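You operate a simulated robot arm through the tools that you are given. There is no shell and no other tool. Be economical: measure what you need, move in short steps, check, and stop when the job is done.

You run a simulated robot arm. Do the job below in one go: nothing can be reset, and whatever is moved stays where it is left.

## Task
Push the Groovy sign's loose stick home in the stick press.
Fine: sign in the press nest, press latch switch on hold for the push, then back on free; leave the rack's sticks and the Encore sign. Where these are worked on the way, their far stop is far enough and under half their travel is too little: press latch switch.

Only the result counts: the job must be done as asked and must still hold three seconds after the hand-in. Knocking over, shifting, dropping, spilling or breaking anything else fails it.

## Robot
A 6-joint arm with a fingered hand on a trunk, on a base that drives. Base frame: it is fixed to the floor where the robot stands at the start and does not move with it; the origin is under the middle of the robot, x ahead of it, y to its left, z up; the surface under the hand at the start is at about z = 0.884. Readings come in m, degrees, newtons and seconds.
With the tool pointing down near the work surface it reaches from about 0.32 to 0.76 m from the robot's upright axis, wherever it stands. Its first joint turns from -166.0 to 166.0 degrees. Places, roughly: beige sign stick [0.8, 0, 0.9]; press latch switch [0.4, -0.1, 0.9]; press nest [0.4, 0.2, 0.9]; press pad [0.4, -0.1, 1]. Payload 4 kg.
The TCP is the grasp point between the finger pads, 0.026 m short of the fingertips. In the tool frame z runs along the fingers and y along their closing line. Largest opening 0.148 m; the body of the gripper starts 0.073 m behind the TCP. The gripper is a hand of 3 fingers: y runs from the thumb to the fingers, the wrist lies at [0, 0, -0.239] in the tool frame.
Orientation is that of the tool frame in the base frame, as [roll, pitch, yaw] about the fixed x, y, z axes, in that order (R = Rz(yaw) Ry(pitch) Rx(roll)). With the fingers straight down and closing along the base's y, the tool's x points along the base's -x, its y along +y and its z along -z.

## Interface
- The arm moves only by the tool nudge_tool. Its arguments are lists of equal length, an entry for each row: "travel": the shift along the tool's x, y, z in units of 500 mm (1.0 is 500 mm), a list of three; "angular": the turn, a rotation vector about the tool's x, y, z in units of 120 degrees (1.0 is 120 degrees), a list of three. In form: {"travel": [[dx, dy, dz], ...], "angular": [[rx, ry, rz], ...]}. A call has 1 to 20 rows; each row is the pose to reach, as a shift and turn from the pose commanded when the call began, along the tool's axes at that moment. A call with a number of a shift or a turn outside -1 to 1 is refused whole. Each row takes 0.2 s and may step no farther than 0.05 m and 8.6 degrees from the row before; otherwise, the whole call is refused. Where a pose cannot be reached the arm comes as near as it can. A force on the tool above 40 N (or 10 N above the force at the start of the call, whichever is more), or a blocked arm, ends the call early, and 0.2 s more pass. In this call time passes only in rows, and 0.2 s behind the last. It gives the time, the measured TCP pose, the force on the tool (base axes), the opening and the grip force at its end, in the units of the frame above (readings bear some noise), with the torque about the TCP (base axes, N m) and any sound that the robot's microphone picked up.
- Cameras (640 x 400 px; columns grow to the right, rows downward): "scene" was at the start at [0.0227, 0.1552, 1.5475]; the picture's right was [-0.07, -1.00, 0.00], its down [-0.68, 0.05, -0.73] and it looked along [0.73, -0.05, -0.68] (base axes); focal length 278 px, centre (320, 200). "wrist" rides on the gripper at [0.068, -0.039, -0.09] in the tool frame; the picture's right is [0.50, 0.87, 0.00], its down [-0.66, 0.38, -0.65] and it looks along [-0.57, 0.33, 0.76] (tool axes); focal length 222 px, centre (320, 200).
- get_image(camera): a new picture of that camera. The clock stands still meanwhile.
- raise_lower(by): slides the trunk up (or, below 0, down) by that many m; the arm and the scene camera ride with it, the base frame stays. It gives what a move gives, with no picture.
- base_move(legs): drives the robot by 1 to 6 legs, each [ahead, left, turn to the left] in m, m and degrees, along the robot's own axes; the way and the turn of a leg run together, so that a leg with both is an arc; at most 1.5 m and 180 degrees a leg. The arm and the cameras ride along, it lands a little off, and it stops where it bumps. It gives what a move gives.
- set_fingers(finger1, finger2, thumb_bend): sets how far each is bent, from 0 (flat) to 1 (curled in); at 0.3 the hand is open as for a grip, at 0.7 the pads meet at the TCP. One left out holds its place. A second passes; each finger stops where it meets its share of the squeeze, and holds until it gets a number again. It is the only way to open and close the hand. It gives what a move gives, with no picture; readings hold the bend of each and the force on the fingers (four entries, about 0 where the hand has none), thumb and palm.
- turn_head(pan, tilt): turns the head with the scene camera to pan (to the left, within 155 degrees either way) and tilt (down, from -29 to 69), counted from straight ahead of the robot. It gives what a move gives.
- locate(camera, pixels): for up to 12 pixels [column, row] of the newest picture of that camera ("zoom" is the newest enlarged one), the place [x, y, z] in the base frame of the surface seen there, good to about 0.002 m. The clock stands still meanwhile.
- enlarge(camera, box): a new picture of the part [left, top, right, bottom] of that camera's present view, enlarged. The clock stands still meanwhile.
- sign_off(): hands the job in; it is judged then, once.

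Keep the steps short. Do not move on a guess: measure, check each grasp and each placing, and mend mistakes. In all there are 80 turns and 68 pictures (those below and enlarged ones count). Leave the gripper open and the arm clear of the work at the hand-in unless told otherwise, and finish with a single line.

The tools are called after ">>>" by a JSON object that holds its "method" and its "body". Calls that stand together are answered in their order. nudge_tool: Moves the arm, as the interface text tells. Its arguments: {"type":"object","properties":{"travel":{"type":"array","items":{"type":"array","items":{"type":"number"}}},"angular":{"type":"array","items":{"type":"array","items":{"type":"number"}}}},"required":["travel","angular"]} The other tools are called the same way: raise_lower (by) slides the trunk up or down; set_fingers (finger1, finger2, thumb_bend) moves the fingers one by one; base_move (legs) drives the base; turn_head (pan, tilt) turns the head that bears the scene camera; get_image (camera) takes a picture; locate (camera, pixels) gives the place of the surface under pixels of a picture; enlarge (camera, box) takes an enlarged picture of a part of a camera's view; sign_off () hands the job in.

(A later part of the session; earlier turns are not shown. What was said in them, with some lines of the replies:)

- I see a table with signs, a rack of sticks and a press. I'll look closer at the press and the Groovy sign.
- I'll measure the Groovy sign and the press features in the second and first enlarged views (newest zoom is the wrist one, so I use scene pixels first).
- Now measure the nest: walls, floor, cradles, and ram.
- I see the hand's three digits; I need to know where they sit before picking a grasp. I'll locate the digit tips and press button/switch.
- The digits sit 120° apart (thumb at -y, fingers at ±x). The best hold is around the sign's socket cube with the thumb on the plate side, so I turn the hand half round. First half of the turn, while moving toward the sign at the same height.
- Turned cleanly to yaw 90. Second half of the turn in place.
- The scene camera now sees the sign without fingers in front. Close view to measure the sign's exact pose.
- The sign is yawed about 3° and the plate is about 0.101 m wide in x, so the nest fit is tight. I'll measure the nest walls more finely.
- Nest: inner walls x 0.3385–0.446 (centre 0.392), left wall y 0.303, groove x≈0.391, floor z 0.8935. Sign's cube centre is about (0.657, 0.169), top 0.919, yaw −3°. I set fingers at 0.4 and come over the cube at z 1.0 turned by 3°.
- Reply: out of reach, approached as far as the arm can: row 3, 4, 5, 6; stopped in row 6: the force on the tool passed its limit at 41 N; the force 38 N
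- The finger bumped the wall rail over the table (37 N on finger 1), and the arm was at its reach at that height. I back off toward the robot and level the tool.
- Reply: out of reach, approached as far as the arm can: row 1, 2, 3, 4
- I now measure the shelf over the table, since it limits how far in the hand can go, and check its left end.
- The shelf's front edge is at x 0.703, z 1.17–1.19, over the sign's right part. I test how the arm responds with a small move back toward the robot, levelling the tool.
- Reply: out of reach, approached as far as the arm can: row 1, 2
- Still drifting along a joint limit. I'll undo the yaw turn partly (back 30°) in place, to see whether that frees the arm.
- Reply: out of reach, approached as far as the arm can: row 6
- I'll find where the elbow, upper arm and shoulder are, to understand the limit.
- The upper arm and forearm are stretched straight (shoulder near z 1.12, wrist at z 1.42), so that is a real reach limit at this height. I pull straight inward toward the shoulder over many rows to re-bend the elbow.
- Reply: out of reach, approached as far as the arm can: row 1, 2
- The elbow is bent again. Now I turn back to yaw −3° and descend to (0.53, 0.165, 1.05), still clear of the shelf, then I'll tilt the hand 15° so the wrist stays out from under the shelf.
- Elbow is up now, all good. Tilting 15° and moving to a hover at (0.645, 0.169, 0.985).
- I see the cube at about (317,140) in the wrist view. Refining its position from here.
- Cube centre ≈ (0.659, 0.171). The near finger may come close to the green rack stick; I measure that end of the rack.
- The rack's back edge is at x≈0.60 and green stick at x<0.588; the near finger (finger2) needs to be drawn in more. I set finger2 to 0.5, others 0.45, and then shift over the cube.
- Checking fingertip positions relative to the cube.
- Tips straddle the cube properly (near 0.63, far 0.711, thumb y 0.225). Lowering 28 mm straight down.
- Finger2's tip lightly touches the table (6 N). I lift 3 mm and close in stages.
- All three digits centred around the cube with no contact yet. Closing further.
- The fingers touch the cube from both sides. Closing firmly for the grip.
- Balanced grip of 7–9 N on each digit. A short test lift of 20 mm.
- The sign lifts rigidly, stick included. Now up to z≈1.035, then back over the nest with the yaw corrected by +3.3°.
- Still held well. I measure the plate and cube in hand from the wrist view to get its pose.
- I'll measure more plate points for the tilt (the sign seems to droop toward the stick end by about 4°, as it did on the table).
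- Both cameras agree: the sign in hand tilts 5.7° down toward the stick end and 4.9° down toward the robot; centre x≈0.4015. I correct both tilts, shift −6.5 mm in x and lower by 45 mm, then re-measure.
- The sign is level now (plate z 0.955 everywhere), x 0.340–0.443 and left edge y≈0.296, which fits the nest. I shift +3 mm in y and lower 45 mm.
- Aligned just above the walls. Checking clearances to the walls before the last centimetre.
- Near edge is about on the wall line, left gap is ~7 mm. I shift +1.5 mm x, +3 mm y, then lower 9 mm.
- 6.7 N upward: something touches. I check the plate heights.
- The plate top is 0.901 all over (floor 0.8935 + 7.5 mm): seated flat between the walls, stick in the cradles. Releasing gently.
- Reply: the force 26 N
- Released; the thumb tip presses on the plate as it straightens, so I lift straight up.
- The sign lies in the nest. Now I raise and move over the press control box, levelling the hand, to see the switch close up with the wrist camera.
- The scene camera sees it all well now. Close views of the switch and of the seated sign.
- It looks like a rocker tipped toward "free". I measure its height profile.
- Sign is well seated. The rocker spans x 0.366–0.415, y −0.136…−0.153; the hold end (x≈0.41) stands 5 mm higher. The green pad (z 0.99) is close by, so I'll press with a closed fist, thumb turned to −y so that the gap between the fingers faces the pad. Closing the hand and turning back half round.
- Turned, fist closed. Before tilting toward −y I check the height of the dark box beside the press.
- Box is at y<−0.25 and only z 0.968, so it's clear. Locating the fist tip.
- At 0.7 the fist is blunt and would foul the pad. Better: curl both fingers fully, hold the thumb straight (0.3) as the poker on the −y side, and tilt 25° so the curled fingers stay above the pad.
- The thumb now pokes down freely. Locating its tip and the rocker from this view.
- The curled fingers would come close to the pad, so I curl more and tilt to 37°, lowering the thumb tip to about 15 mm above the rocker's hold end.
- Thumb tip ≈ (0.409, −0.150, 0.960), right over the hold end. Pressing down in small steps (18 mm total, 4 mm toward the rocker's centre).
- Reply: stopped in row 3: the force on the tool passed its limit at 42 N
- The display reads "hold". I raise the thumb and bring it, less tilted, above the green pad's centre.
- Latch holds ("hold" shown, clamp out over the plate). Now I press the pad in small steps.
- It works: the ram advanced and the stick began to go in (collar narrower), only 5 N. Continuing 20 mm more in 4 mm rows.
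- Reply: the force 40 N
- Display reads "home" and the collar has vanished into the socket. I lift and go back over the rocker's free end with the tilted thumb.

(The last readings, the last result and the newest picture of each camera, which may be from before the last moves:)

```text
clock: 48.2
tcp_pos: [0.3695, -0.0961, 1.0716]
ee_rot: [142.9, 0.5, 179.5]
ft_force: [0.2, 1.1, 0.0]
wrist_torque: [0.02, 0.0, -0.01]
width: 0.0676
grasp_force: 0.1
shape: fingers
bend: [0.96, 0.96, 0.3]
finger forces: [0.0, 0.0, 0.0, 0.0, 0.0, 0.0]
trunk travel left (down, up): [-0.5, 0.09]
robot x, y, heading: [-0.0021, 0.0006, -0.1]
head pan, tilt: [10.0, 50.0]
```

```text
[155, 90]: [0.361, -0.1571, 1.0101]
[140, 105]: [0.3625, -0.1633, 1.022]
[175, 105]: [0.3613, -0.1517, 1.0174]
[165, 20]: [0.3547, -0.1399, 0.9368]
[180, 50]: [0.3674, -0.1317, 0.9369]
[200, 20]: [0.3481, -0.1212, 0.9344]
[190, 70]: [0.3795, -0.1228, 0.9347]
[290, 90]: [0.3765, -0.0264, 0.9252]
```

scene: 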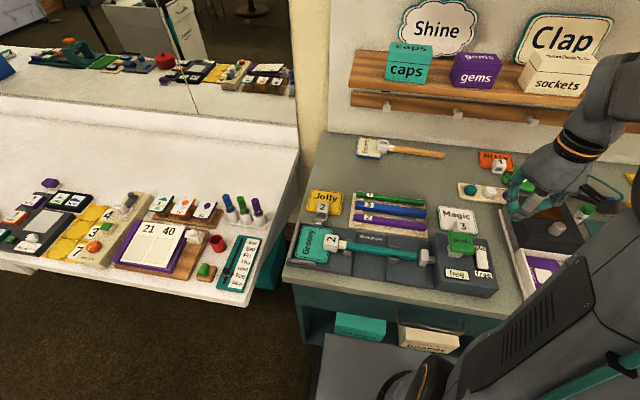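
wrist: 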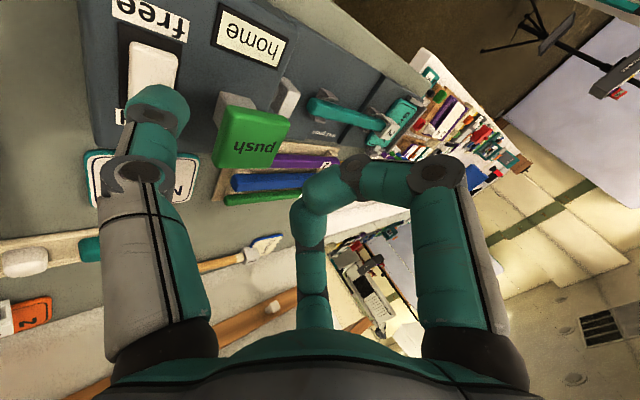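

The thumb is above the free end, tip x≈0.370. Shift +3 mm x, then press down in steps.

>>> {"method": "nudge_tool", "body": {"travel": [[-0.006, -0.0254, 0.0434], [-0.006, -0.047, 0.0722], [-0.006, -0.0542, 0.0817], [-0.006, -0.0616, 0.0913], [-0.006, -0.0652, 0.096]], "angular": [[0, 0, 0], [0, 0, 0], [0, 0, 0], [0, 0, 0], [0, 0, 0]]}}

>>> {"method": "enlarge", "body": {"camera": "scene", "box": [290, 200, 510, 300]}}

```text
clock: 49.6
tcp_pos: [0.3733, -0.0963, 1.0165]
ee_rot: [143.1, 0.9, 179.3]
ft_force: [-8.0, -4.7, 25.3]
wrist_torque: [-1.71, 0.44, -0.5]
width: 0.0656
grasp_force: 13.6
shape: fingers
bend: [0.96, 0.96, 0.3]
finger forces: [0.0, 0.1, 0.0, 0.0, 26.3, 0.1]
trunk travel left (down, up): [-0.5, 0.09]
robot x, y, heading: [-0.0017, -0.0011, -0.2]
head pan, tilt: [10.0, 50.0]
stopped in row 5: the force on the tool passed its limit at 42 N (the readings are from after the stop); the commanded pose is now the measured one
```

```text
2.91 times, centred on (400, 250) of scene
```

zoom: 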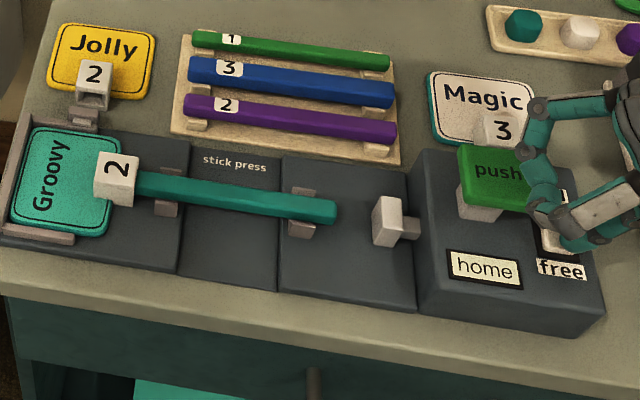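

42 N reached at the free end, display shows "home". I lift off and inspect the rocker and clamp.

>>> {"method": "nudge_tool", "body": {"travel": [[0, 0.048, -0.064], [0, 0.0965, -0.1276], [-0.05, 0.16, -0.2], [-0.1, 0.2, -0.26]], "angular": [[0, 0, 0], [0, 0, 0], [0, 0, 0], [0, 0, 0]]}}

>>> {"method": "enlarge", "body": {"camera": "scene", "box": [425, 225, 505, 300]}}

>>> {"method": "locate", "body": {"camera": "zoom", "pixels": [[390, 150], [405, 150], [400, 180], [410, 200], [415, 222], [390, 142], [425, 235]]}}

```text
refused: row 3 steps farther than a row can; nothing moved
```

```text
5.33 times, centred on (465, 262) of scene
```

zoom: 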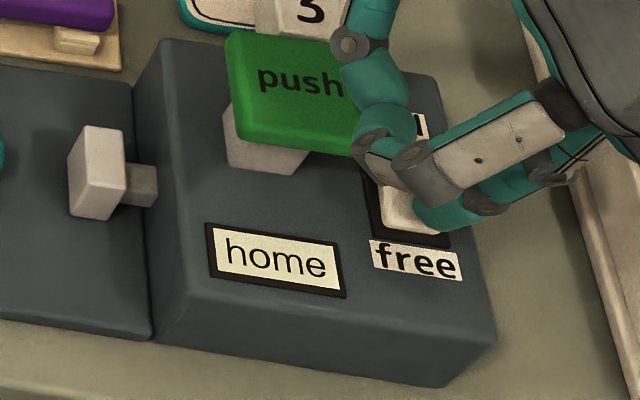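

```text
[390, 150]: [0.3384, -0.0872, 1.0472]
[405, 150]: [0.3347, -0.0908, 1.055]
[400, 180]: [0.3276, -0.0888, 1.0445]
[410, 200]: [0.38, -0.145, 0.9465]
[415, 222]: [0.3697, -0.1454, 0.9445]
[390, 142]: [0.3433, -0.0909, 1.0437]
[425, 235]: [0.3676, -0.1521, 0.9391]
```

That call was refused for too large a step; rocker heights (0.9445 at free end) already match the free position. Lifting in smaller steps.

>>> {"method": "nudge_tool", "body": {"travel": [[0, 0.048, -0.064], [0, 0.0965, -0.1276], [-0.03, 0.13, -0.17], [-0.06, 0.16, -0.21]], "angular": [[0, 0, 0], [0, 0, 0], [0, 0, 0], [0, 0, 0]]}}

>>> {"method": "enlarge", "body": {"camera": "scene", "box": [425, 225, 505, 300]}}

>>> {"method": "locate", "body": {"camera": "zoom", "pixels": [[390, 150], [400, 160], [400, 180], [410, 200], [415, 222], [385, 145]]}}

>>> {"method": "set_fingers", "body": {"finger1": 0.3, "finger2": 0.3, "thumb_bend": 0.3}}

>>> {"method": "get_image", "body": {"camera": "scene"}}

```text
clock: 50.6
tcp_pos: [0.403, -0.0962, 1.148]
ee_rot: [143.1, 0.7, 179.3]
ft_force: [0.6, -0.4, 0.7]
wrist_torque: [0.01, 0.01, -0.02]
width: 0.0671
grasp_force: 0.0
shape: fingers
bend: [0.96, 0.97, 0.3]
finger forces: [0.1, 0.0, 0.0, 0.1, 0.0, 0.0]
trunk travel left (down, up): [-0.5, 0.09]
robot x, y, heading: [-0.0017, 0.0025, -0.0]
head pan, tilt: [10.0, 50.0]
```

```text
5.33 times, centred on (465, 262) of scene
```

zoom: 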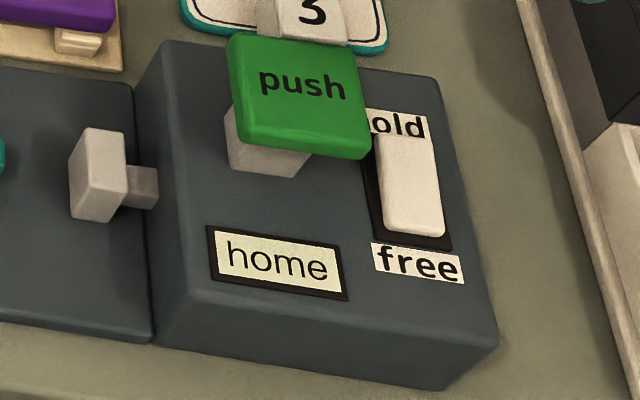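

```text
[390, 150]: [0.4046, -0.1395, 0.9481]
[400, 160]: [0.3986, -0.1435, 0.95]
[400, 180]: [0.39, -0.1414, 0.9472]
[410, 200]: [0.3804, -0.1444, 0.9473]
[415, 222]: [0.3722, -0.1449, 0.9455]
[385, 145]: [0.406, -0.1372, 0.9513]
```

```text
clock: 51.6
tcp_pos: [0.4033, -0.0958, 1.1474]
ee_rot: [143.1, 0.7, 179.3]
ft_force: [0.7, -0.3, -0.1]
wrist_torque: [-0.02, -0.03, -0.02]
width: 0.1264
grasp_force: 0.1
shape: fingers
bend: [0.3, 0.3, 0.3]
finger forces: [0.0, 0.1, 0.1, 0.1, 0.0, 0.0]
trunk travel left (down, up): [-0.5, 0.09]
robot x, y, heading: [0.002, 0.0005, -0.2]
head pan, tilt: [10.0, 50.0]
```

```text
2 pictures are left
```

scene: 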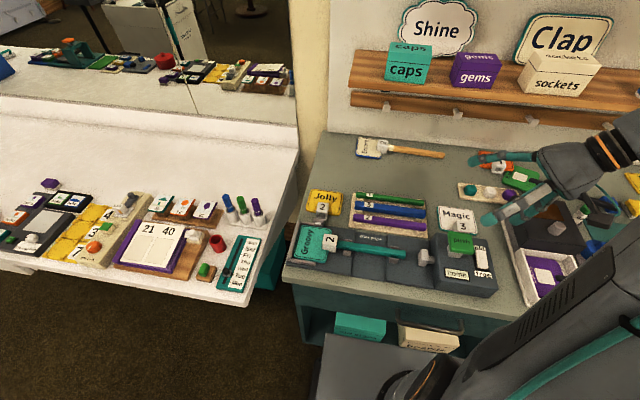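

The rocker is back at its starting "free" look (hold end 0.951, free end 0.9455), and the display shows "home". The sign lies in the nest with its stick fully in, the rack and Encore sign are untouched, and the open hand is clear. Handing in.

>>> {"method": "sign_off", "body": {}}

```text
The job is handed in.
```

The Groovy sign's stick is pushed home in the stick press (display reads "home"), the latch switch is back on free, and the sign is still in the nest; on the way a finger bumped the wall shelf at about 41 N, with nothing seen to move.
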